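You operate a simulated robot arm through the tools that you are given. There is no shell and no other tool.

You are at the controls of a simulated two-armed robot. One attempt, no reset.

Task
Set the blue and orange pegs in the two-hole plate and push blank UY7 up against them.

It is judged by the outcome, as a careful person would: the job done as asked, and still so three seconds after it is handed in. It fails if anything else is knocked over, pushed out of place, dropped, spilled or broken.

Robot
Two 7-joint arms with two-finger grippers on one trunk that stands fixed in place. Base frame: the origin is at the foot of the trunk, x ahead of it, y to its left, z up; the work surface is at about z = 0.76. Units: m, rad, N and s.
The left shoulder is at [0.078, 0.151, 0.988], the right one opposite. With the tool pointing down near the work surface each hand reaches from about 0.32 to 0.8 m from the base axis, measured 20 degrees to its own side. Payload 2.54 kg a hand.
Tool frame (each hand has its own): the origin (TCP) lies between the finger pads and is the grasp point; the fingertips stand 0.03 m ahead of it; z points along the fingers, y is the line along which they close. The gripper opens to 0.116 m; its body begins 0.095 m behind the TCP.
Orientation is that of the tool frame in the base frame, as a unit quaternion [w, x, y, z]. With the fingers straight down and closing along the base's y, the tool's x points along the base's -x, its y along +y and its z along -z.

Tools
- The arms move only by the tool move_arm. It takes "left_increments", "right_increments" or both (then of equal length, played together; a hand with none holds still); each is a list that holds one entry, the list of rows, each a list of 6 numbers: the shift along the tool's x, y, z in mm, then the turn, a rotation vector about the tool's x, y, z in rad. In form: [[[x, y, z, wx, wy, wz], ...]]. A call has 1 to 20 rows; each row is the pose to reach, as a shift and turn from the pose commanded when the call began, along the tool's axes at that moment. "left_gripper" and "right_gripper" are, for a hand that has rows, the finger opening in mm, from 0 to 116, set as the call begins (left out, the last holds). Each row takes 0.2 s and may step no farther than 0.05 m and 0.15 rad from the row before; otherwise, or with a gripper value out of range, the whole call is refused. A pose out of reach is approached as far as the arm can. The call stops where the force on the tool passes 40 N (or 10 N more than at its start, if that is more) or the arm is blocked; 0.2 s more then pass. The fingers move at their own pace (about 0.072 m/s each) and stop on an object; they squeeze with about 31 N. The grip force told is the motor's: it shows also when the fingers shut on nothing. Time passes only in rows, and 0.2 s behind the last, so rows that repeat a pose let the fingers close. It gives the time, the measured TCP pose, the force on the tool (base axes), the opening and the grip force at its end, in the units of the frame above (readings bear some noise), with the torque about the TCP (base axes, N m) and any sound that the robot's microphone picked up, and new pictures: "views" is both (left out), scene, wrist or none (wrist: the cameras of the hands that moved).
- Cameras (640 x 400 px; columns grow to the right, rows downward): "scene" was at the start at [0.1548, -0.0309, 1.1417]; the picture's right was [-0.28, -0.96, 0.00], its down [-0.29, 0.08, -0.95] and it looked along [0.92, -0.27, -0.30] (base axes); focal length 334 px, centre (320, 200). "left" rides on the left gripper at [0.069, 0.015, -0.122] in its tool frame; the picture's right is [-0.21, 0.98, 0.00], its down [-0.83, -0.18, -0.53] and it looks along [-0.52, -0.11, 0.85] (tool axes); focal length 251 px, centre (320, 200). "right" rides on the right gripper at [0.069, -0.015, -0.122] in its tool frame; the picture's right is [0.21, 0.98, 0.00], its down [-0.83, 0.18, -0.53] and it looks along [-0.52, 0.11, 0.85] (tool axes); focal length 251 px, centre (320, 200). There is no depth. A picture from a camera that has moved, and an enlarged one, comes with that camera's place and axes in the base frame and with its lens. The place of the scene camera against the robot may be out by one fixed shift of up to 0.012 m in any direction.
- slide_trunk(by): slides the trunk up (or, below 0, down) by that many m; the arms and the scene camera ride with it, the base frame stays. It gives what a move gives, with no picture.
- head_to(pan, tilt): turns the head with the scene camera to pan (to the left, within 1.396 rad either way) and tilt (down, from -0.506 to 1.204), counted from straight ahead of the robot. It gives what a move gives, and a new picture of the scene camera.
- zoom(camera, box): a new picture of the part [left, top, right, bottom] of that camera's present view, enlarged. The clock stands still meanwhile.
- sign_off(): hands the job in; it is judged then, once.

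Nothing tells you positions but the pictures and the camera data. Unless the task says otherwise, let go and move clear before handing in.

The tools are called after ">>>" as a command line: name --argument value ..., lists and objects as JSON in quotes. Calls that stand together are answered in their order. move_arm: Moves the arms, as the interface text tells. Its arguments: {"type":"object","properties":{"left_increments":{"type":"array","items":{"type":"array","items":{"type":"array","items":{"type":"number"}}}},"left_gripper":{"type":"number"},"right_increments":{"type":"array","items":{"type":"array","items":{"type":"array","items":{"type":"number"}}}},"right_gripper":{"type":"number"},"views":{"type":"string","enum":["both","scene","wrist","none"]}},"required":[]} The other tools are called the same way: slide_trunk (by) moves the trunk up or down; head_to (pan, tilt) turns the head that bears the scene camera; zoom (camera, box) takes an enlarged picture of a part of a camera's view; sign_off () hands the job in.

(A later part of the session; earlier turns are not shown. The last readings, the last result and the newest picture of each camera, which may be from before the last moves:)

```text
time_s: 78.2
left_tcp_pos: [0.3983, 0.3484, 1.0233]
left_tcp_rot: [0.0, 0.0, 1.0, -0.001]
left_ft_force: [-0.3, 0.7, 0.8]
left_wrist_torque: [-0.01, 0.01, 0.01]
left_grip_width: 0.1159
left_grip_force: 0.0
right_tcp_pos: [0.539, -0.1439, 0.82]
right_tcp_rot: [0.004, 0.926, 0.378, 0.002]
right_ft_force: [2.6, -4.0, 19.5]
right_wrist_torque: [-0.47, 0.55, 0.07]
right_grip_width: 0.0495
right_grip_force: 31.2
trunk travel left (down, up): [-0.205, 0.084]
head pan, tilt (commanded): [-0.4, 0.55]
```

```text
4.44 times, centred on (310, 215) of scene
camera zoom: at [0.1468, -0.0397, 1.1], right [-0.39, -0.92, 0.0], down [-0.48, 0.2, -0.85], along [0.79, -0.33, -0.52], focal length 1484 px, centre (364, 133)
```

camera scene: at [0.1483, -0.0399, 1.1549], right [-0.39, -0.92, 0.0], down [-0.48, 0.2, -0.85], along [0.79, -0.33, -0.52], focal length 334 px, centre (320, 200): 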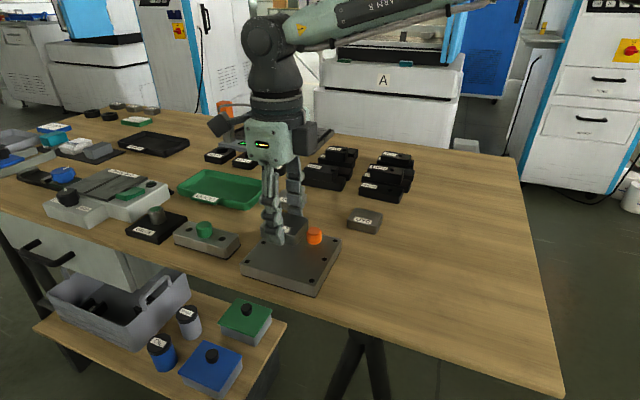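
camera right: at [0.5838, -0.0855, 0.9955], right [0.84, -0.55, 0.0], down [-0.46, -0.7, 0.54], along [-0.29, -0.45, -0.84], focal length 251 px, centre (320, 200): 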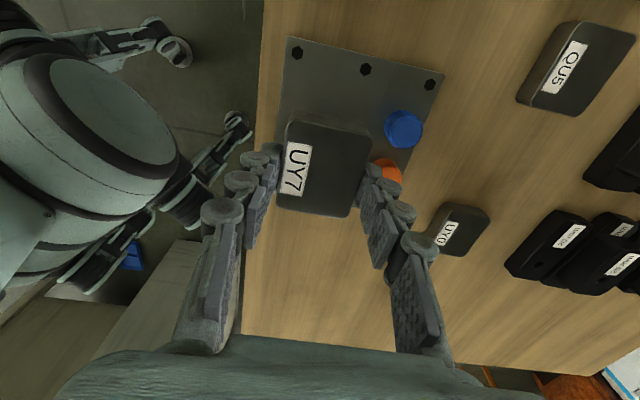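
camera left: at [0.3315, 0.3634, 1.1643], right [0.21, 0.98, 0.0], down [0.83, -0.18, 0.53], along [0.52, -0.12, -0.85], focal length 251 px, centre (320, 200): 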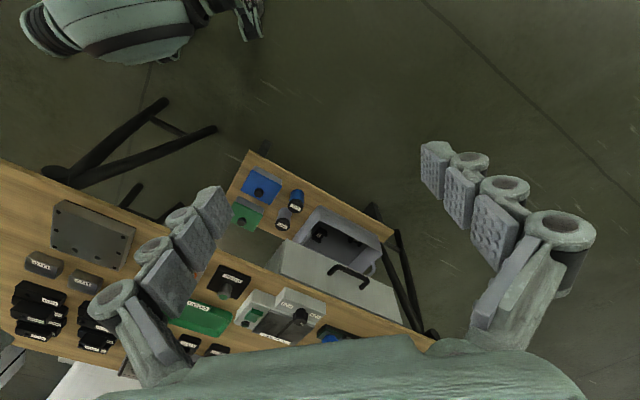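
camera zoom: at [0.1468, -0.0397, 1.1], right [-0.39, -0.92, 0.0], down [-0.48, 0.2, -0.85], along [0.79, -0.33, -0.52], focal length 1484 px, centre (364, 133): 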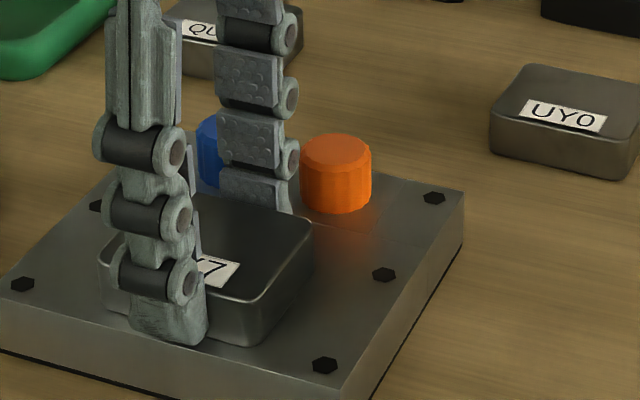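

The blank is on the plate (upward force 19 N). I'll ease up 1 mm and then release.

>>> slide_trunk --by 0.0012

>>> move_arm --right_increments '[[[0, 0, 0, 0, 0, 0], [0, 0, 0, 0, 0, 0], [0, 0, 0, 0, 0, 0]]]' --right_gripper 57 --views "wrist"

>>> zoom --camera "scene" --box '[260, 170, 360, 260]'

```text
time_s: 78.7
left_tcp_pos: [0.4005, 0.3491, 1.0235]
left_tcp_rot: [0.0, -0.001, 1.0, -0.001]
left_ft_force: [0.5, 0.5, -0.2]
left_wrist_torque: [0.01, -0.01, -0.01]
left_grip_width: 0.1163
left_grip_force: 0.0
right_tcp_pos: [0.5405, -0.1452, 0.8201]
right_tcp_rot: [0.004, 0.926, 0.378, 0.001]
right_ft_force: [5.0, -3.9, 18.5]
right_wrist_torque: [-0.52, 0.09, 0.12]
right_grip_width: 0.0493
right_grip_force: 31.0
trunk travel left (down, up): [-0.206, 0.083]
head pan, tilt (commanded): [-0.4, 0.55]
```

```text
time_s: 79.5
left_tcp_pos: [0.4013, 0.3485, 1.0234]
left_tcp_rot: [-0.001, -0.001, 1.0, 0.0]
left_ft_force: [0.6, -0.3, 0.9]
left_wrist_torque: [0.0, 0.01, 0.03]
left_grip_width: 0.1158
left_grip_force: 0.0
right_tcp_pos: [0.5385, -0.1454, 0.818]
right_tcp_rot: [0.004, 0.926, 0.378, 0.001]
right_ft_force: [0.1, -0.7, 0.1]
right_wrist_torque: [-0.03, 0.0, 0.0]
right_grip_width: 0.0569
right_grip_force: 0.1
trunk travel left (down, up): [-0.206, 0.083]
head pan, tilt (commanded): [-0.4, 0.55]
camera right: at [0.5768, -0.0838, 0.941], right [0.84, -0.55, 0.0], down [-0.46, -0.7, 0.54], along [-0.29, -0.45, -0.84], focal length 251 px, centre (320, 200)
```

right: 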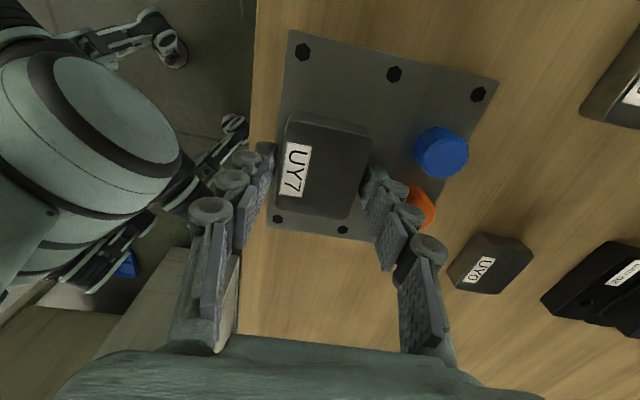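

```text
4.44 times, centred on (310, 215) of scene
camera zoom: at [0.1479, -0.0398, 1.1007], right [-0.39, -0.92, 0.0], down [-0.48, 0.2, -0.85], along [0.79, -0.33, -0.52], focal length 1484 px, centre (364, 133)
```

zoom: 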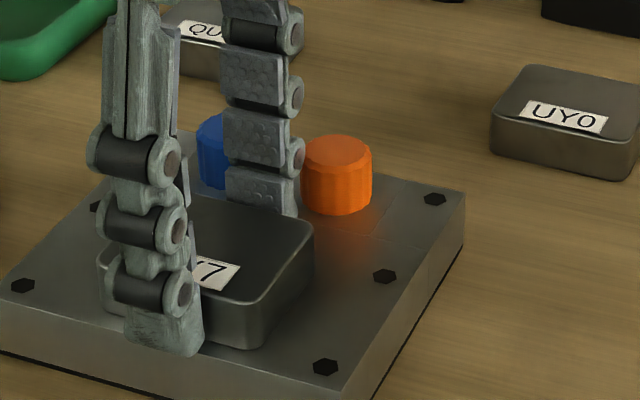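

Released; UY7 rests on the plate. Raising the hand clear.

>>> slide_trunk --by 0.065

>>> zoom --camera "right" --box '[220, 20, 460, 220]'

>>> zoom --camera "scene" --box '[230, 190, 370, 300]'

```text
time_s: 80.5
left_tcp_pos: [0.4013, 0.3484, 1.0884]
left_tcp_rot: [0.0, -0.001, 1.0, -0.001]
left_ft_force: [-0.1, -0.4, 0.9]
left_wrist_torque: [-0.01, 0.01, 0.03]
left_grip_width: 0.1158
left_grip_force: 0.1
right_tcp_pos: [0.5392, -0.1443, 0.8831]
right_tcp_rot: [0.003, 0.926, 0.379, -0.001]
right_ft_force: [-0.1, 0.6, 0.5]
right_wrist_torque: [-0.02, -0.02, 0.01]
right_grip_width: 0.0569
right_grip_force: 0.1
trunk travel left (down, up): [-0.271, 0.018]
head pan, tilt (commanded): [-0.4, 0.55]
```

```text
2.00 times, centred on (340, 120) of right
camera zoom: at [0.5771, -0.0838, 1.006], right [0.84, -0.55, 0.0], down [-0.46, -0.7, 0.54], along [-0.29, -0.45, -0.84], focal length 503 px, centre (280, 360)
```

zoom: 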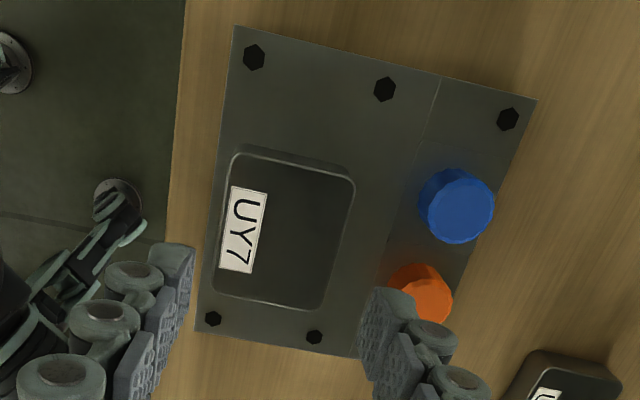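

```text
3.64 times, centred on (300, 245) of scene
camera zoom: at [0.1482, -0.0398, 1.1656], right [-0.39, -0.92, 0.0], down [-0.48, 0.2, -0.85], along [0.79, -0.33, -0.52], focal length 1214 px, centre (393, 36)
```

zoom: 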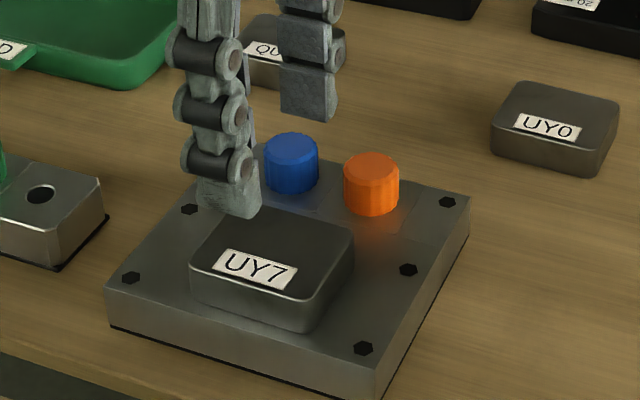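

UY7 now sits on the plate ~32 mm behind the pegs. I'll close the fingers, move behind the blank (label side), and push it from there.

>>> move_arm --right_increments '[[[2, -30, 0, 0, 0, 0], [4.5, -58, 0, 0, 0, 0], [4.5, -58, 0, 0, 0, 0]]]' --right_gripper 0 --views "both"

>>> zoom --camera "right" --box '[260, 20, 500, 220]'

>>> zoom --camera "scene" --box '[220, 170, 360, 290]'

```text
time_s: 81.3
left_tcp_pos: [0.4, 0.3487, 1.0889]
left_tcp_rot: [-0.001, 0.0, 1.0, -0.001]
left_ft_force: [-0.3, 0.6, 0.2]
left_wrist_torque: [-0.04, 0.05, -0.01]
left_grip_width: 0.1159
left_grip_force: 0.1
right_tcp_pos: [0.5024, -0.1017, 0.8831]
right_tcp_rot: [0.004, 0.926, 0.378, 0.001]
right_ft_force: [-0.4, -0.6, 0.1]
right_wrist_torque: [-0.04, -0.01, 0.01]
right_grip_width: 0.0001
right_grip_force: 28.7
trunk travel left (down, up): [-0.271, 0.018]
head pan, tilt (commanded): [-0.4, 0.55]
camera scene: at [0.1479, -0.0398, 1.1657], right [-0.39, -0.92, 0.0], down [-0.48, 0.2, -0.85], along [0.79, -0.33, -0.52], focal length 334 px, centre (320, 200)
camera right: at [0.5397, -0.0397, 1.0063], right [0.84, -0.55, 0.01], down [-0.46, -0.7, 0.54], along [-0.29, -0.45, -0.84], focal length 251 px, centre (320, 200)
```

scene: 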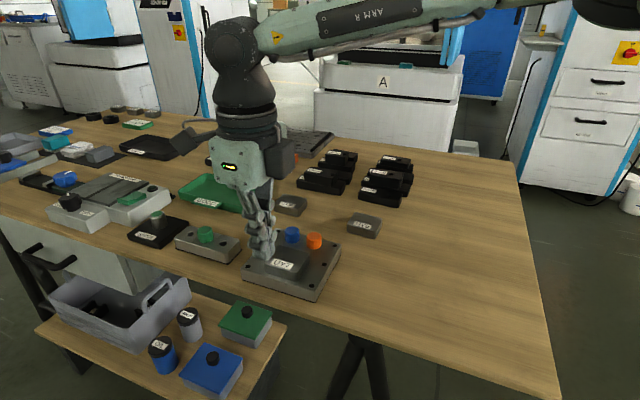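
right: 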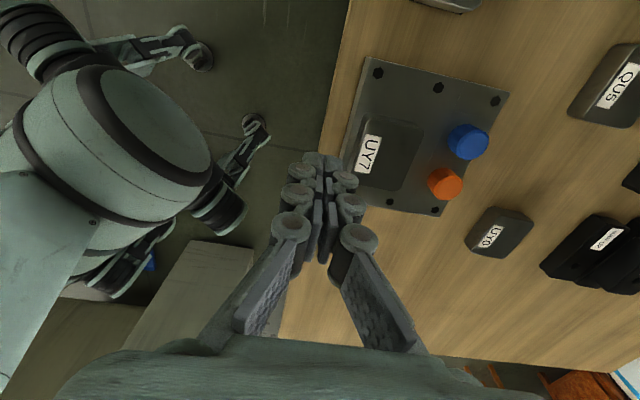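

```text
2.00 times, centred on (380, 120) of right
camera zoom: at [0.5397, -0.0397, 1.0063], right [0.84, -0.55, 0.01], down [-0.46, -0.7, 0.54], along [-0.29, -0.45, -0.84], focal length 503 px, centre (200, 360)
```

zoom: 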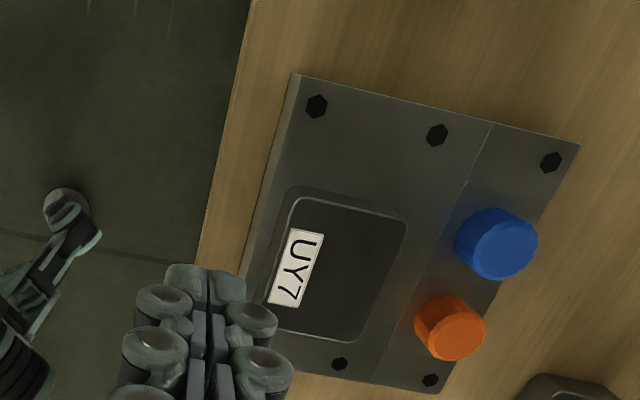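

```text
3.33 times, centred on (290, 230) of scene
camera zoom: at [0.1479, -0.0398, 1.1657], right [-0.39, -0.92, 0.0], down [-0.48, 0.2, -0.85], along [0.79, -0.33, -0.52], focal length 1113 px, centre (420, 100)
```

zoom: 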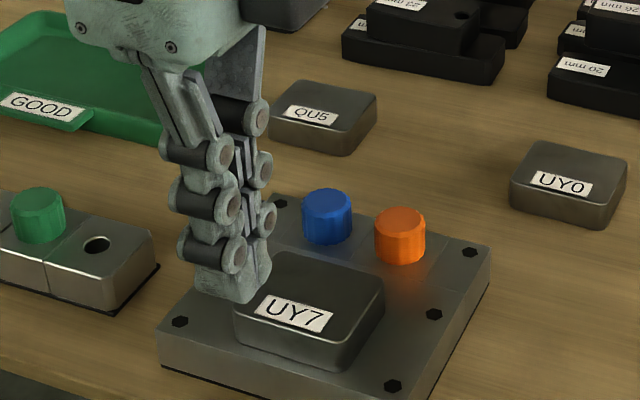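

The closed fingers are behind the blank with ~15 mm gap. Lowering them to just above plate level with the trunk.

>>> slide_trunk --by -0.064

>>> zoom --camera "right" --box '[260, 40, 500, 240]'

>>> zoom --camera "scene" --box '[220, 150, 360, 270]'

```text
time_s: 82.3
left_tcp_pos: [0.4007, 0.3494, 1.024]
left_tcp_rot: [-0.001, -0.001, 1.0, -0.001]
left_ft_force: [0.4, -0.8, 0.1]
left_wrist_torque: [0.01, -0.05, 0.0]
left_grip_width: 0.1159
left_grip_force: 0.1
right_tcp_pos: [0.5016, -0.1002, 0.8204]
right_tcp_rot: [0.003, 0.926, 0.378, -0.001]
right_ft_force: [0.2, -0.6, 0.1]
right_wrist_torque: [-0.01, -0.02, 0.0]
right_grip_width: 0.0001
right_grip_force: 28.1
trunk travel left (down, up): [-0.207, 0.082]
head pan, tilt (commanded): [-0.4, 0.55]
```

```text
2.00 times, centred on (380, 140) of right
camera zoom: at [0.5397, -0.0398, 0.9426], right [0.84, -0.55, 0.01], down [-0.46, -0.7, 0.54], along [-0.29, -0.45, -0.84], focal length 503 px, centre (200, 320)
```

zoom: 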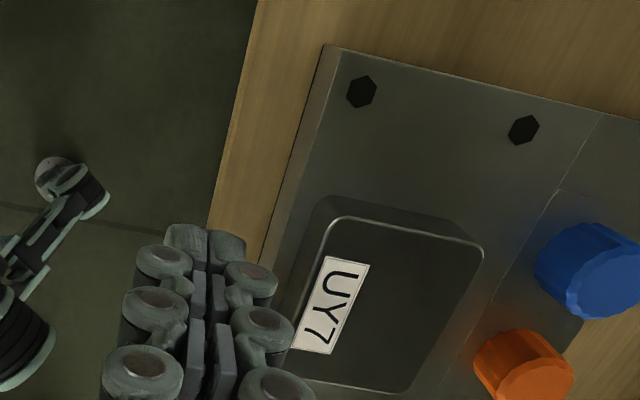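

```text
3.33 times, centred on (290, 210) of scene
camera zoom: at [0.1477, -0.0399, 1.1018], right [-0.39, -0.92, 0.0], down [-0.48, 0.2, -0.85], along [0.79, -0.33, -0.52], focal length 1113 px, centre (420, 167)
```

zoom: 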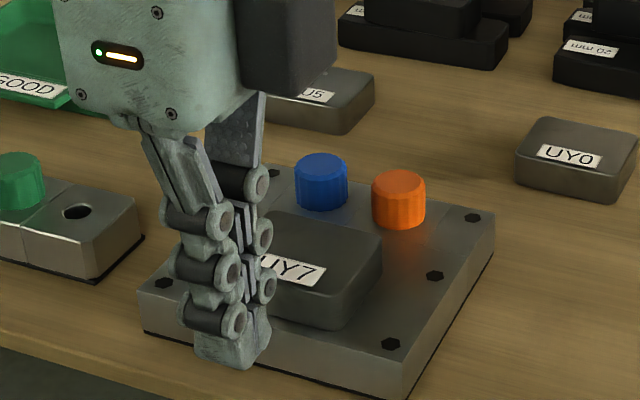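

Aligned with the blank's middle. I'll advance 14 mm to the blank's back face first.

>>> move_arm --right_increments '[[[0, 7, 0, 0, 0, 0], [0, 14, 0, 0, 0, 0], [0, 14, 0, 0, 0, 0]]]' --views "none"

>>> zoom --camera "scene" --box '[240, 170, 360, 270]'

>>> zoom --camera "right" --box '[260, 40, 500, 240]'

```text
time_s: 83.1
left_tcp_pos: [0.4004, 0.3478, 1.0239]
left_tcp_rot: [-0.001, -0.001, 1.0, -0.001]
left_ft_force: [-0.2, 0.2, 0.3]
left_wrist_torque: [-0.01, 0.03, -0.02]
left_grip_width: 0.1159
left_grip_force: 0.1
right_tcp_pos: [0.5123, -0.1102, 0.8196]
right_tcp_rot: [0.003, 0.926, 0.379, 0.0]
right_ft_force: [-0.2, -0.3, 0.6]
right_wrist_torque: [0.04, 0.02, 0.01]
right_grip_width: 0.0
right_grip_force: 28.8
trunk travel left (down, up): [-0.207, 0.082]
head pan, tilt (commanded): [-0.4, 0.55]
```

```text
4.00 times, centred on (300, 220) of scene
camera zoom: at [0.1479, -0.0398, 1.1017], right [-0.39, -0.92, 0.0], down [-0.48, 0.2, -0.85], along [0.79, -0.33, -0.52], focal length 1336 px, centre (400, 120)
```

zoom: 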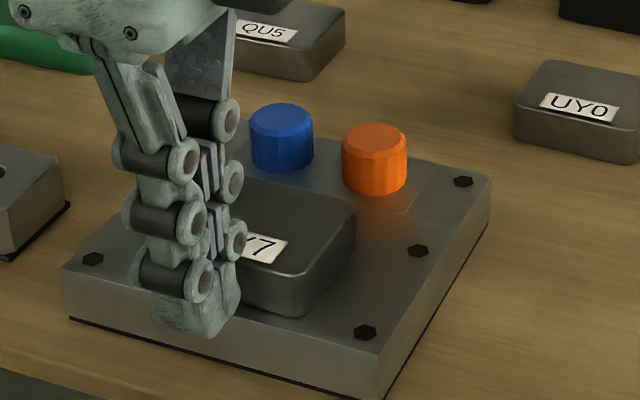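

```text
2.00 times, centred on (380, 140) of right
camera zoom: at [0.5496, -0.0496, 0.9424], right [0.84, -0.55, 0.0], down [-0.46, -0.7, 0.54], along [-0.29, -0.45, -0.84], focal length 503 px, centre (200, 320)
```

zoom: 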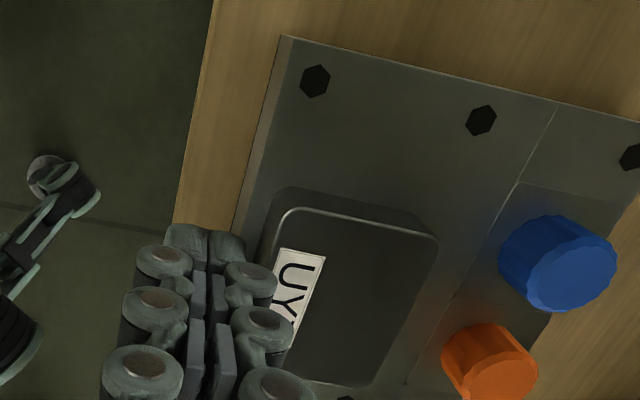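

The fingertips are just behind the blank. I'll push gently, 10 mm first.

>>> move_arm --right_increments '[[[0, 3.5, 0, 0, 0, 0], [0, 7, 0, 0, 0, 0], [0, 10, 0, 0, 0, 0], [0, 10, 0, 0, 0, 0]]]' --views "none"

>>> zoom --camera "scene" --box '[240, 170, 360, 270]'

>>> zoom --camera "right" --box '[260, 40, 500, 240]'

```text
time_s: 84.1
left_tcp_pos: [0.4013, 0.3487, 1.025]
left_tcp_rot: [-0.002, -0.001, 1.0, -0.001]
left_ft_force: [0.2, 0.6, 0.1]
left_wrist_torque: [0.01, -0.01, 0.01]
left_grip_width: 0.1159
left_grip_force: 0.1
right_tcp_pos: [0.5194, -0.1174, 0.8194]
right_tcp_rot: [0.003, 0.925, 0.379, 0.0]
right_ft_force: [-0.4, 1.1, 0.1]
right_wrist_torque: [0.01, 0.03, -0.03]
right_grip_width: 0.0001
right_grip_force: 27.9
trunk travel left (down, up): [-0.207, 0.082]
head pan, tilt (commanded): [-0.4, 0.55]
```

```text
4.00 times, centred on (300, 220) of scene
camera zoom: at [0.1478, -0.0397, 1.1017], right [-0.39, -0.92, 0.0], down [-0.48, 0.2, -0.85], along [0.79, -0.33, -0.52], focal length 1336 px, centre (400, 120)
```

zoom: 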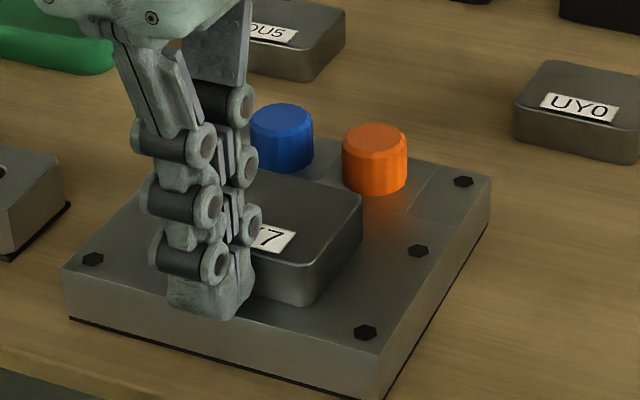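

```text
2.00 times, centred on (380, 140) of right
camera zoom: at [0.5564, -0.0569, 0.9423], right [0.84, -0.55, 0.01], down [-0.46, -0.7, 0.54], along [-0.29, -0.45, -0.84], focal length 503 px, centre (200, 320)
```

zoom: 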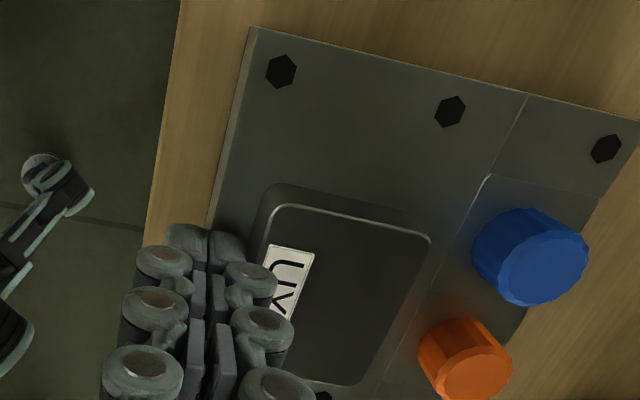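

The blank slides freely (≈1 N). Pushing another 15 mm.

>>> move_arm --right_increments '[[[0, 4, 0, 0, 0, 0], [0, 8, 0, 0, 0, 0], [0, 12, 0, 0, 0, 0], [0, 15, 0, 0, 0, 0], [0, 15, 0, 0, 0, 0]]]' --views "none"

>>> zoom --camera "scene" --box '[240, 170, 360, 270]'

>>> zoom --camera "right" --box '[260, 40, 500, 240]'

```text
time_s: 85.3
left_tcp_pos: [0.4015, 0.348, 1.0236]
left_tcp_rot: [-0.001, -0.001, 1.0, -0.001]
left_ft_force: [0.1, 0.4, -0.2]
left_wrist_torque: [-0.03, -0.01, 0.01]
left_grip_width: 0.1159
left_grip_force: 0.1
right_tcp_pos: [0.5289, -0.1285, 0.8197]
right_tcp_rot: [0.003, 0.926, 0.379, -0.001]
right_ft_force: [-1.6, 1.5, 0.5]
right_wrist_torque: [-0.02, -0.01, 0.04]
right_grip_width: 0.0002
right_grip_force: 28.5
trunk travel left (down, up): [-0.207, 0.082]
head pan, tilt (commanded): [-0.4, 0.55]
```

```text
4.00 times, centred on (300, 220) of scene
camera zoom: at [0.1478, -0.0397, 1.1017], right [-0.39, -0.92, 0.0], down [-0.48, 0.2, -0.85], along [0.79, -0.33, -0.52], focal length 1336 px, centre (400, 120)
```

zoom: 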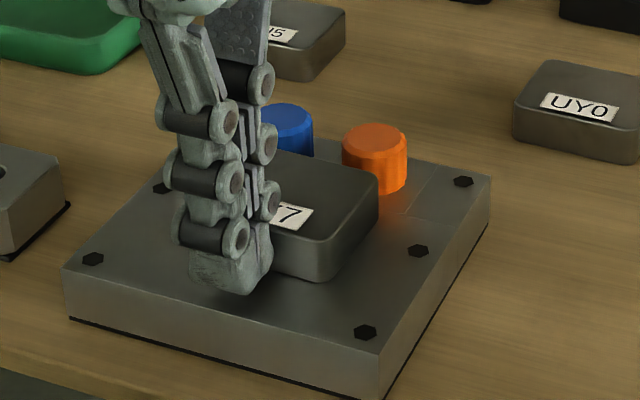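

```text
2.00 times, centred on (380, 140) of right
camera zoom: at [0.5673, -0.0676, 0.9424], right [0.84, -0.55, 0.01], down [-0.46, -0.7, 0.54], along [-0.29, -0.45, -0.84], focal length 503 px, centre (200, 320)
```

zoom: 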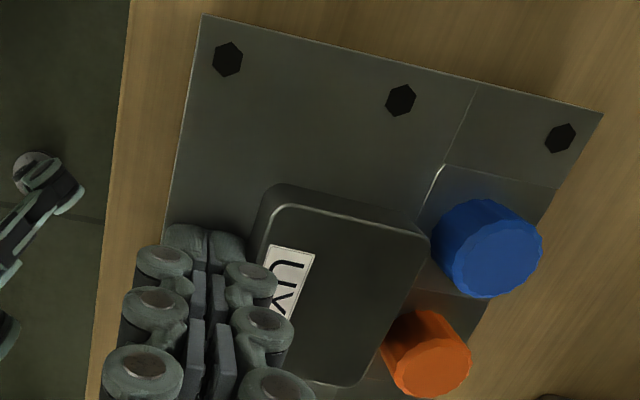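

Only a few millimetres remain. Pushing 5 mm more, then in 1–2 mm steps.

>>> move_arm --right_increments '[[[0, 2.5, 0, 0, 0, 0], [0, 5, 0, 0, 0, 0], [0, 5, 0, 0, 0, 0]]]' --views "none"

>>> zoom --camera "right" --box '[300, 90, 460, 230]'

>>> zoom --camera "scene" --box '[270, 180, 350, 250]'

```text
time_s: 86.1
left_tcp_pos: [0.3996, 0.3499, 1.0245]
left_tcp_rot: [-0.002, -0.002, 1.0, -0.001]
left_ft_force: [-0.5, 0.3, 0.0]
left_wrist_torque: [0.01, 0.0, -0.01]
left_grip_width: 0.1159
left_grip_force: 0.0
right_tcp_pos: [0.5321, -0.1321, 0.8195]
right_tcp_rot: [0.003, 0.926, 0.378, 0.0]
right_ft_force: [-1.4, 1.2, 0.2]
right_wrist_torque: [0.01, 0.01, 0.0]
right_grip_width: 0.0
right_grip_force: 29.0
trunk travel left (down, up): [-0.207, 0.082]
head pan, tilt (commanded): [-0.4, 0.55]
```

```text
2.86 times, centred on (380, 160) of right
camera zoom: at [0.5708, -0.0713, 0.9428], right [0.84, -0.55, 0.01], down [-0.46, -0.7, 0.54], along [-0.29, -0.45, -0.84], focal length 718 px, centre (149, 314)
```

zoom: 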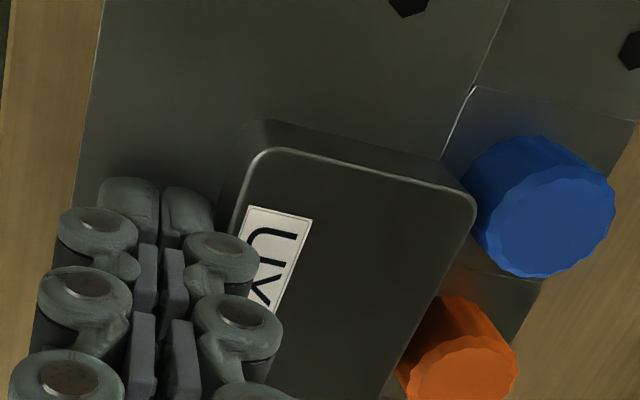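

```text
5.71 times, centred on (310, 215) of scene
camera zoom: at [0.1478, -0.0397, 1.1017], right [-0.39, -0.92, 0.0], down [-0.48, 0.2, -0.85], along [0.79, -0.33, -0.52], focal length 1908 px, centre (377, 114)
```

zoom: 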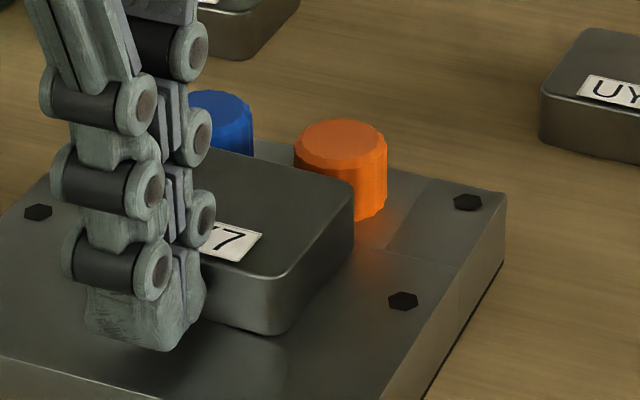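

>>> move_arm --right_increments '[[[0, 1.5, 0, 0, 0, 0], [0, 3, 0, 0, 0, 0], [0, 3, 0, 0, 0, 0]]]' --views "none"

>>> zoom --camera "right" --box '[300, 90, 460, 230]'

>>> zoom --camera "scene" --box '[270, 180, 350, 250]'

```text
time_s: 86.9
left_tcp_pos: [0.4001, 0.3486, 1.0251]
left_tcp_rot: [-0.001, 0.0, 1.0, 0.0]
left_ft_force: [0.1, -0.3, 0.5]
left_wrist_torque: [-0.01, -0.01, 0.03]
left_grip_width: 0.116
left_grip_force: 0.1
right_tcp_pos: [0.5347, -0.1356, 0.8202]
right_tcp_rot: [0.003, 0.925, 0.379, -0.001]
right_ft_force: [-1.1, 1.5, 1.0]
right_wrist_torque: [0.03, 0.04, 0.01]
right_grip_width: 0.0001
right_grip_force: 28.5
trunk travel left (down, up): [-0.207, 0.082]
head pan, tilt (commanded): [-0.4, 0.55]
```

```text
2.86 times, centred on (380, 160) of right
camera zoom: at [0.5726, -0.0734, 0.9426], right [0.84, -0.55, 0.01], down [-0.46, -0.7, 0.54], along [-0.29, -0.45, -0.84], focal length 718 px, centre (149, 314)
```

zoom: 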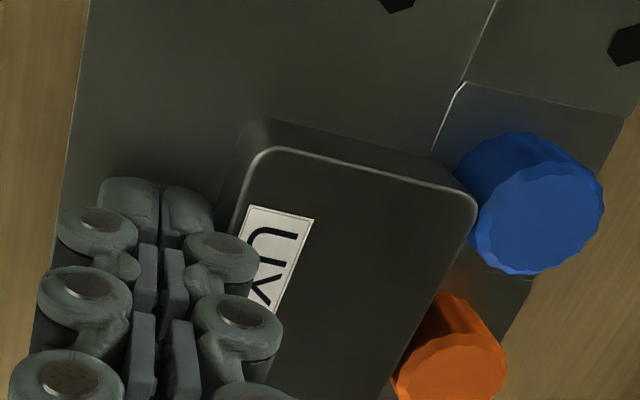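

```text
5.71 times, centred on (310, 215) of scene
camera zoom: at [0.1478, -0.0397, 1.1017], right [-0.39, -0.92, 0.0], down [-0.48, 0.2, -0.85], along [0.79, -0.33, -0.52], focal length 1908 px, centre (377, 114)
```

zoom: 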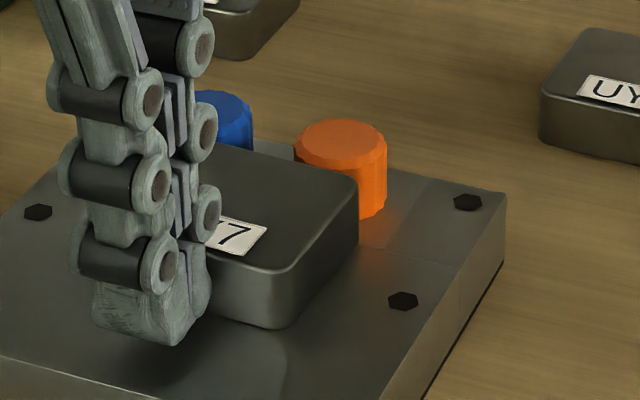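

Still only sliding friction. Continuing in small steps until the force rises.

>>> move_arm --right_increments '[[[0, 1, 0, 0, 0, 0], [0, 2, 0, 0, 0, 0], [0, 2, 0, 0, 0, 0]]]' --views "none"

>>> zoom --camera "right" --box '[300, 90, 460, 230]'

>>> zoom --camera "scene" --box '[270, 180, 350, 250]'

```text
time_s: 87.7
left_tcp_pos: [0.3994, 0.3494, 1.0248]
left_tcp_rot: [0.0, 0.0, 1.0, -0.001]
left_ft_force: [0.5, 1.6, 0.2]
left_wrist_torque: [-0.03, 0.02, 0.01]
left_grip_width: 0.116
left_grip_force: 0.1
right_tcp_pos: [0.5365, -0.1353, 0.82]
right_tcp_rot: [0.003, 0.925, 0.379, 0.0]
right_ft_force: [-2.5, 2.0, 1.0]
right_wrist_torque: [0.0, 0.02, -0.03]
right_grip_width: 0.0
right_grip_force: 28.6
trunk travel left (down, up): [-0.207, 0.082]
head pan, tilt (commanded): [-0.4, 0.55]
```

```text
2.86 times, centred on (380, 160) of right
camera zoom: at [0.574, -0.0748, 0.9426], right [0.84, -0.55, 0.0], down [-0.46, -0.7, 0.54], along [-0.29, -0.45, -0.84], focal length 718 px, centre (149, 314)
```

zoom: 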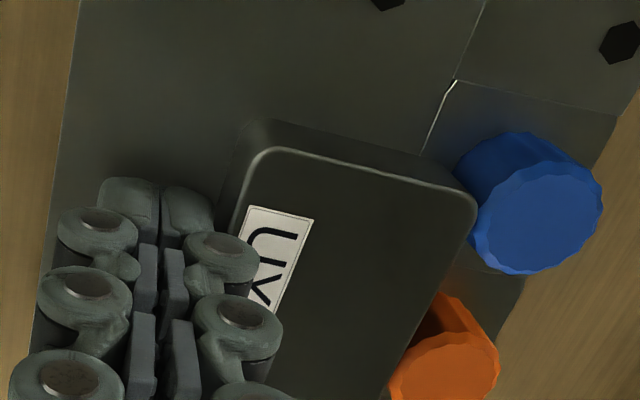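

```text
5.71 times, centred on (310, 215) of scene
camera zoom: at [0.1478, -0.0397, 1.1017], right [-0.39, -0.92, 0.0], down [-0.48, 0.2, -0.85], along [0.79, -0.33, -0.52], focal length 1908 px, centre (377, 114)
```

zoom: 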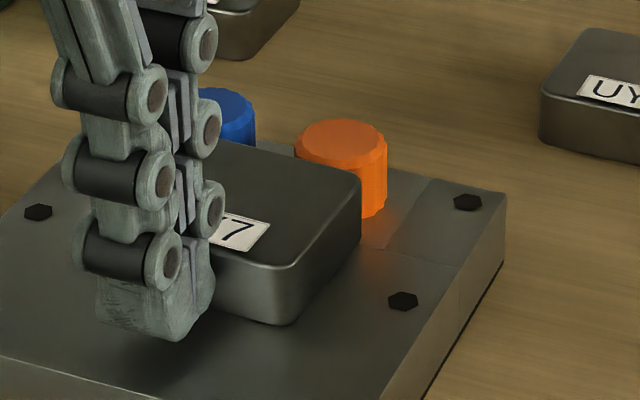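

Blue is now in contact and orange has a small gap; continuing to push so that the blank squares up against both.

>>> move_arm --right_increments '[[[0, 1, 0, 0, 0, 0], [0, 1.5, 0, 0, 0, 0], [0, 1.5, 0, 0, 0, 0]]]' --views "none"

>>> zoom --camera "right" --box '[300, 90, 460, 230]'

>>> zoom --camera "scene" --box '[270, 180, 350, 250]'

```text
time_s: 88.5
left_tcp_pos: [0.4008, 0.3477, 1.0247]
left_tcp_rot: [-0.001, 0.0, 1.0, -0.001]
left_ft_force: [-0.7, 0.5, 0.7]
left_wrist_torque: [0.03, 0.0, -0.03]
left_grip_width: 0.1157
left_grip_force: 0.0
right_tcp_pos: [0.5372, -0.1366, 0.82]
right_tcp_rot: [0.003, 0.925, 0.379, 0.0]
right_ft_force: [-4.5, 3.2, 0.4]
right_wrist_torque: [0.03, 0.05, -0.01]
right_grip_width: 0.0
right_grip_force: 28.5
trunk travel left (down, up): [-0.207, 0.082]
head pan, tilt (commanded): [-0.4, 0.55]
```

```text
2.86 times, centred on (380, 160) of right
camera zoom: at [0.575, -0.0758, 0.9429], right [0.84, -0.55, 0.0], down [-0.46, -0.7, 0.54], along [-0.29, -0.45, -0.84], focal length 718 px, centre (149, 314)
```

zoom: 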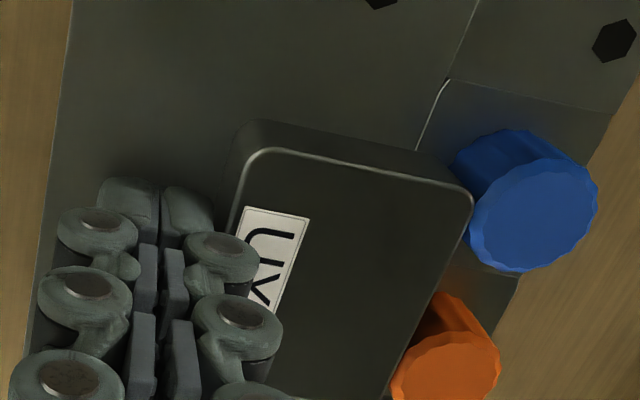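

```text
5.71 times, centred on (310, 215) of scene
camera zoom: at [0.1476, -0.0396, 1.1018], right [-0.39, -0.92, 0.0], down [-0.48, 0.2, -0.85], along [0.79, -0.33, -0.52], focal length 1908 px, centre (377, 114)
```

zoom: 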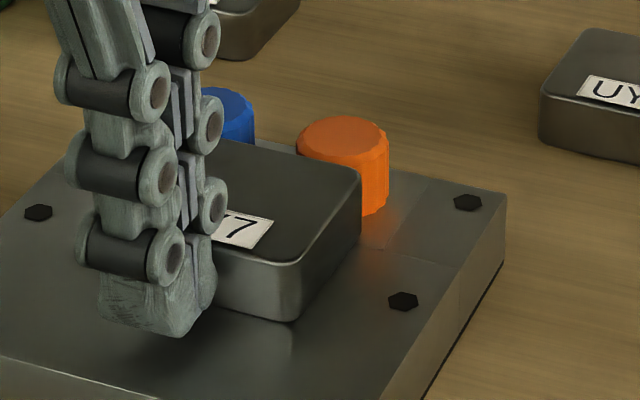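

Both pegs now respond to the push (5.5 N). One more millimetre to seat it firmly.

>>> move_arm --right_increments '[[[0, 0.7, 0, 0, 0, 0], [0, 1.2, 0, 0, 0, 0], [0, 1.2, 0, 0, 0, 0]]]' --views "none"

>>> zoom --camera "right" --box '[340, 100, 460, 220]'

>>> zoom --camera "scene" --box '[285, 185, 345, 235]'

```text
time_s: 89.3
left_tcp_pos: [0.3991, 0.3492, 1.0236]
left_tcp_rot: [0.0, -0.001, 1.0, -0.002]
left_ft_force: [-0.7, 0.0, -0.1]
left_wrist_torque: [-0.01, 0.0, 0.01]
left_grip_width: 0.1159
left_grip_force: 0.0
right_tcp_pos: [0.5382, -0.1362, 0.8207]
right_tcp_rot: [0.003, 0.926, 0.378, 0.0]
right_ft_force: [-7.9, 6.5, 0.6]
right_wrist_torque: [0.06, 0.09, 0.0]
right_grip_width: 0.0
right_grip_force: 28.6
trunk travel left (down, up): [-0.207, 0.082]
head pan, tilt (commanded): [-0.4, 0.55]
```

```text
3.33 times, centred on (400, 160) of right
camera zoom: at [0.5754, -0.0761, 0.9432], right [0.84, -0.55, 0.0], down [-0.46, -0.7, 0.54], along [-0.29, -0.45, -0.84], focal length 838 px, centre (53, 333)
```

zoom: 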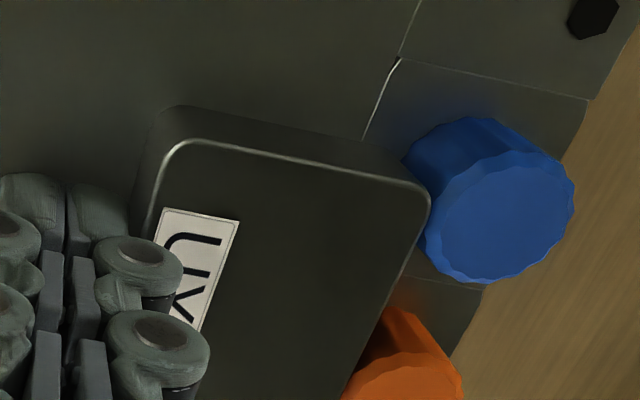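

```text
8.00 times, centred on (315, 210) of scene
camera zoom: at [0.1473, -0.0393, 1.1018], right [-0.39, -0.92, 0.0], down [-0.48, 0.2, -0.85], along [0.79, -0.33, -0.52], focal length 2672 px, centre (360, 120)
```

zoom: 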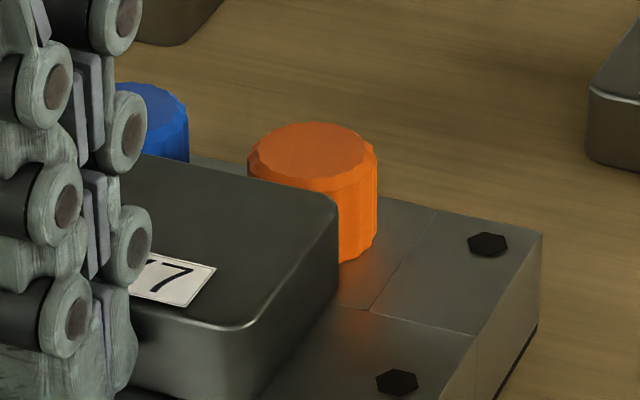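

Firm contact: 10 N with almost no further motion. Now I'll back the fingers away from the blank and rise to inspect.

>>> move_arm --right_increments '[[[0, -5, 0, 0, 0, 0], [0, -15, 0, 0, 0, 0], [0, -28, 0, 0, 0, 0], [0, -28, 0, 0, 0, 0]]]' --views "none"

>>> slide_trunk --by 0.075

>>> zoom --camera "right" --box '[300, 20, 480, 170]'

>>> zoom --camera "scene" --box '[250, 200, 350, 280]'

```text
time_s: 90.3
left_tcp_pos: [0.4001, 0.3481, 1.0241]
left_tcp_rot: [-0.001, 0.0, 1.0, 0.0]
left_ft_force: [0.4, 0.3, 0.8]
left_wrist_torque: [0.0, -0.01, 0.0]
left_grip_width: 0.1161
left_grip_force: 0.0
right_tcp_pos: [0.519, -0.1179, 0.8193]
right_tcp_rot: [0.005, 0.926, 0.379, -0.001]
right_ft_force: [-0.4, -0.3, 0.5]
right_wrist_torque: [-0.02, 0.0, 0.02]
right_grip_width: 0.0
right_grip_force: 28.6
trunk travel left (down, up): [-0.207, 0.082]
head pan, tilt (commanded): [-0.4, 0.55]
```

```text
time_s: 91.5
left_tcp_pos: [0.4014, 0.3482, 1.0994]
left_tcp_rot: [-0.001, -0.001, 1.0, -0.001]
left_ft_force: [0.3, 0.4, -0.6]
left_wrist_torque: [-0.02, -0.01, 0.0]
left_grip_width: 0.1159
left_grip_force: 0.2
right_tcp_pos: [0.5185, -0.1179, 0.8937]
right_tcp_rot: [0.003, 0.926, 0.378, -0.001]
right_ft_force: [-1.1, -0.3, 0.9]
right_wrist_torque: [0.05, 0.02, -0.01]
right_grip_width: 0.0
right_grip_force: 28.4
trunk travel left (down, up): [-0.282, 0.007]
head pan, tilt (commanded): [-0.4, 0.55]
```

```text
2.67 times, centred on (390, 95) of right
camera zoom: at [0.5566, -0.0569, 1.017], right [0.84, -0.55, 0.0], down [-0.46, -0.7, 0.54], along [-0.29, -0.45, -0.84], focal length 670 px, centre (133, 480)
```

zoom: 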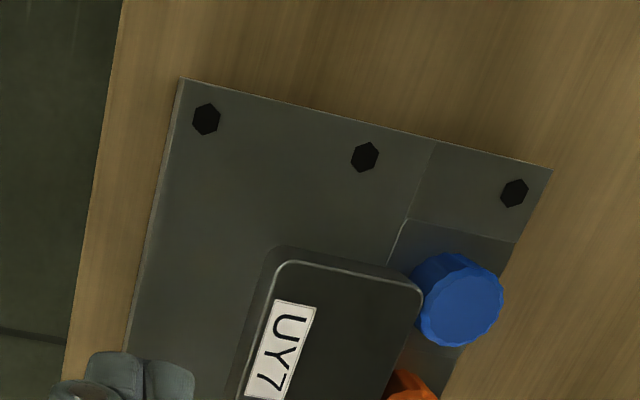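

```text
5.00 times, centred on (300, 240) of scene
camera zoom: at [0.1481, -0.0398, 1.1766], right [-0.39, -0.92, 0.0], down [-0.48, 0.2, -0.85], along [0.79, -0.33, -0.52], focal length 1670 px, centre (420, 0)
```

zoom: 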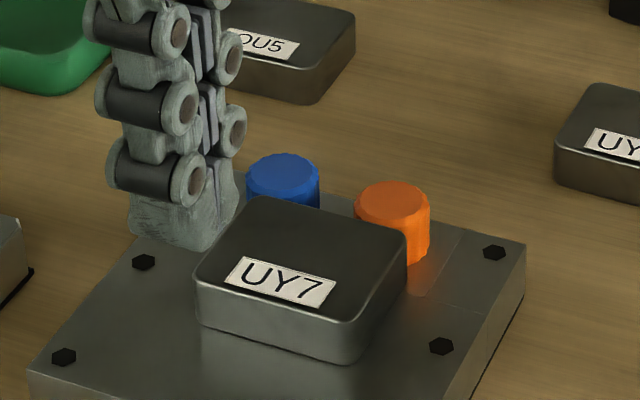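

UY7 looks snug against the pegs. I'll move the hand up and over so the wrist camera looks straight down at the contact line to verify both contacts.

>>> move_arm --right_increments '[[[0, 0, -40, 0, 0, 0], [-22, 35, -45, 0, 0, 0], [-44, 70, -50, 0, 0, 0], [-67, 106, -50, 0, 0, 0], [-67, 106, -50, 0, 0, 0]]]' --views "both"

>>> zoom --camera "right" --box '[240, 0, 400, 120]'

```text
time_s: 92.7
left_tcp_pos: [0.4001, 0.3478, 1.0998]
left_tcp_rot: [-0.001, -0.001, 1.0, -0.001]
left_ft_force: [0.2, 0.0, 0.4]
left_wrist_torque: [0.0, 0.03, 0.0]
left_grip_width: 0.1159
left_grip_force: 0.1
right_tcp_pos: [0.5456, -0.2403, 0.9453]
right_tcp_rot: [0.003, 0.926, 0.379, 0.0]
right_ft_force: [-0.2, 0.0, 0.3]
right_wrist_torque: [0.0, -0.01, 0.02]
right_grip_width: 0.0
right_grip_force: 28.9
trunk travel left (down, up): [-0.282, 0.007]
head pan, tilt (commanded): [-0.4, 0.55]
camera scene: at [0.1479, -0.0398, 1.1767], right [-0.39, -0.92, 0.0], down [-0.48, 0.2, -0.85], along [0.79, -0.33, -0.52], focal length 334 px, centre (320, 200)
camera right: at [0.5841, -0.18, 1.0692], right [0.84, -0.55, 0.0], down [-0.46, -0.7, 0.54], along [-0.29, -0.45, -0.84], focal length 251 px, centre (320, 200)
```

scene: 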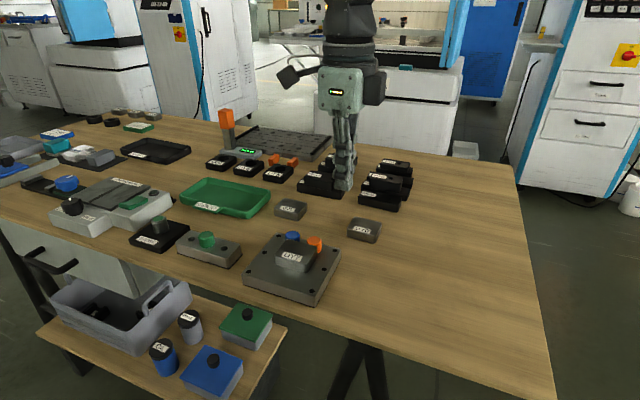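
right: 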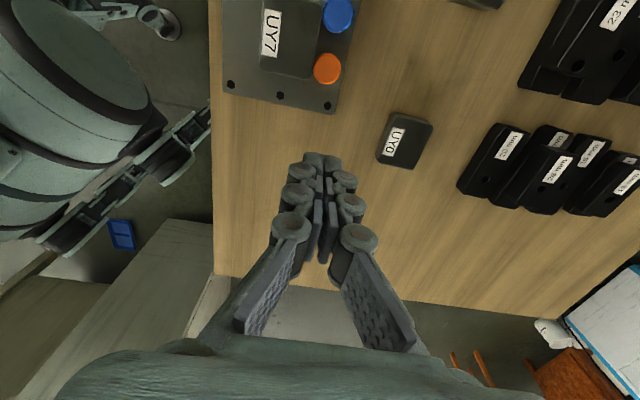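

```text
3.33 times, centred on (320, 60) of right
camera zoom: at [0.5841, -0.18, 1.0692], right [0.84, -0.55, 0.0], down [-0.46, -0.7, 0.54], along [-0.29, -0.45, -0.84], focal length 838 px, centre (320, 667)
```

zoom: 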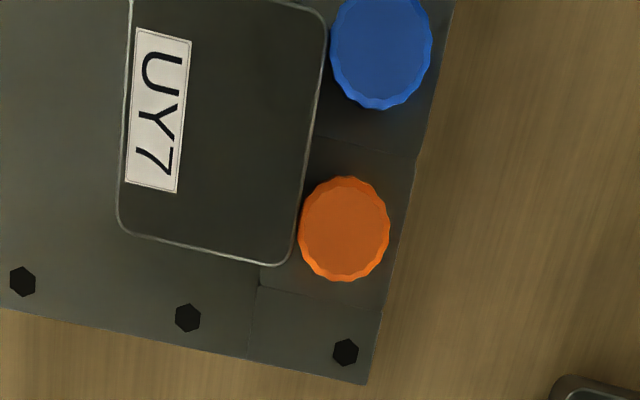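

Orange is touching; blue is at the image border. I'll shift the camera to see both contacts properly.

>>> move_arm --right_increments '[[[17, 0, 0, 0, 0, 0], [34, 0, 0, 0, 0, 0], [34, 0, 0, 0, 0, 0]]]' --views "none"

>>> zoom --camera "right" --box '[270, 10, 370, 110]'

>>> zoom --camera "right" --box '[300, 10, 360, 60]'

>>> zoom --camera "right" --box '[290, 55, 350, 105]'

```text
time_s: 93.5
left_tcp_pos: [0.4011, 0.3483, 1.1001]
left_tcp_rot: [-0.002, 0.0, 1.0, -0.001]
left_ft_force: [0.1, -0.3, -0.1]
left_wrist_torque: [-0.02, 0.01, 0.02]
left_grip_width: 0.1158
left_grip_force: 0.1
right_tcp_pos: [0.5693, -0.2156, 0.9452]
right_tcp_rot: [0.003, 0.925, 0.379, -0.001]
right_ft_force: [-0.5, -0.5, 0.1]
right_wrist_torque: [0.02, -0.04, -0.02]
right_grip_width: 0.0001
right_grip_force: 28.4
trunk travel left (down, up): [-0.282, 0.007]
head pan, tilt (commanded): [-0.4, 0.55]
```

```text
4.00 times, centred on (320, 60) of right
camera zoom: at [0.6079, -0.1552, 1.0686], right [0.84, -0.55, 0.01], down [-0.46, -0.7, 0.54], along [-0.29, -0.45, -0.84], focal length 1006 px, centre (320, 760)
```

zoom: 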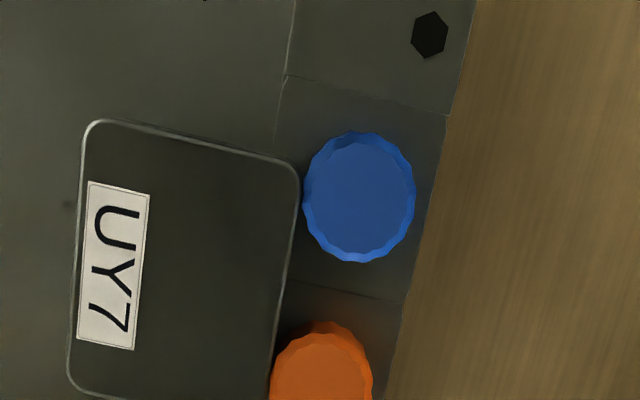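

```text
8.00 times, centred on (330, 35) of right
camera zoom: at [0.6079, -0.1552, 1.0686], right [0.84, -0.55, 0.01], down [-0.46, -0.7, 0.54], along [-0.29, -0.45, -0.84], focal length 2012 px, centre (240, 1520)
```

zoom: 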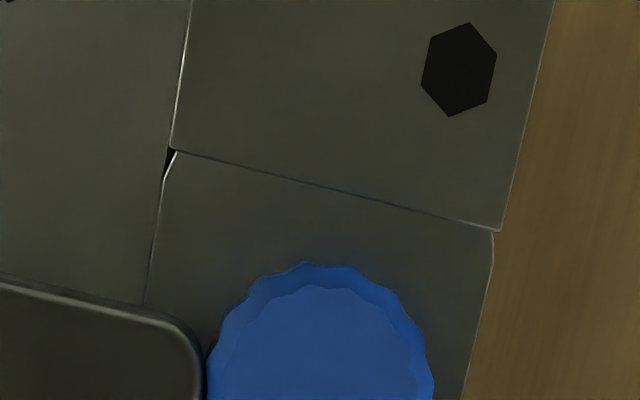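

```text
8.00 times, centred on (320, 80) of right
camera zoom: at [0.6079, -0.1552, 1.0686], right [0.84, -0.55, 0.01], down [-0.46, -0.7, 0.54], along [-0.29, -0.45, -0.84], focal length 2012 px, centre (320, 1160)
```

zoom: 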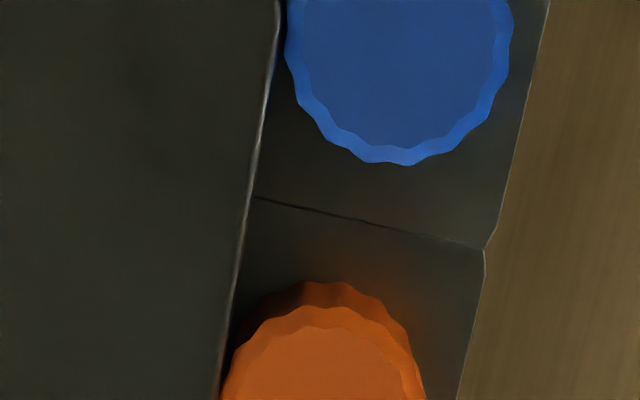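

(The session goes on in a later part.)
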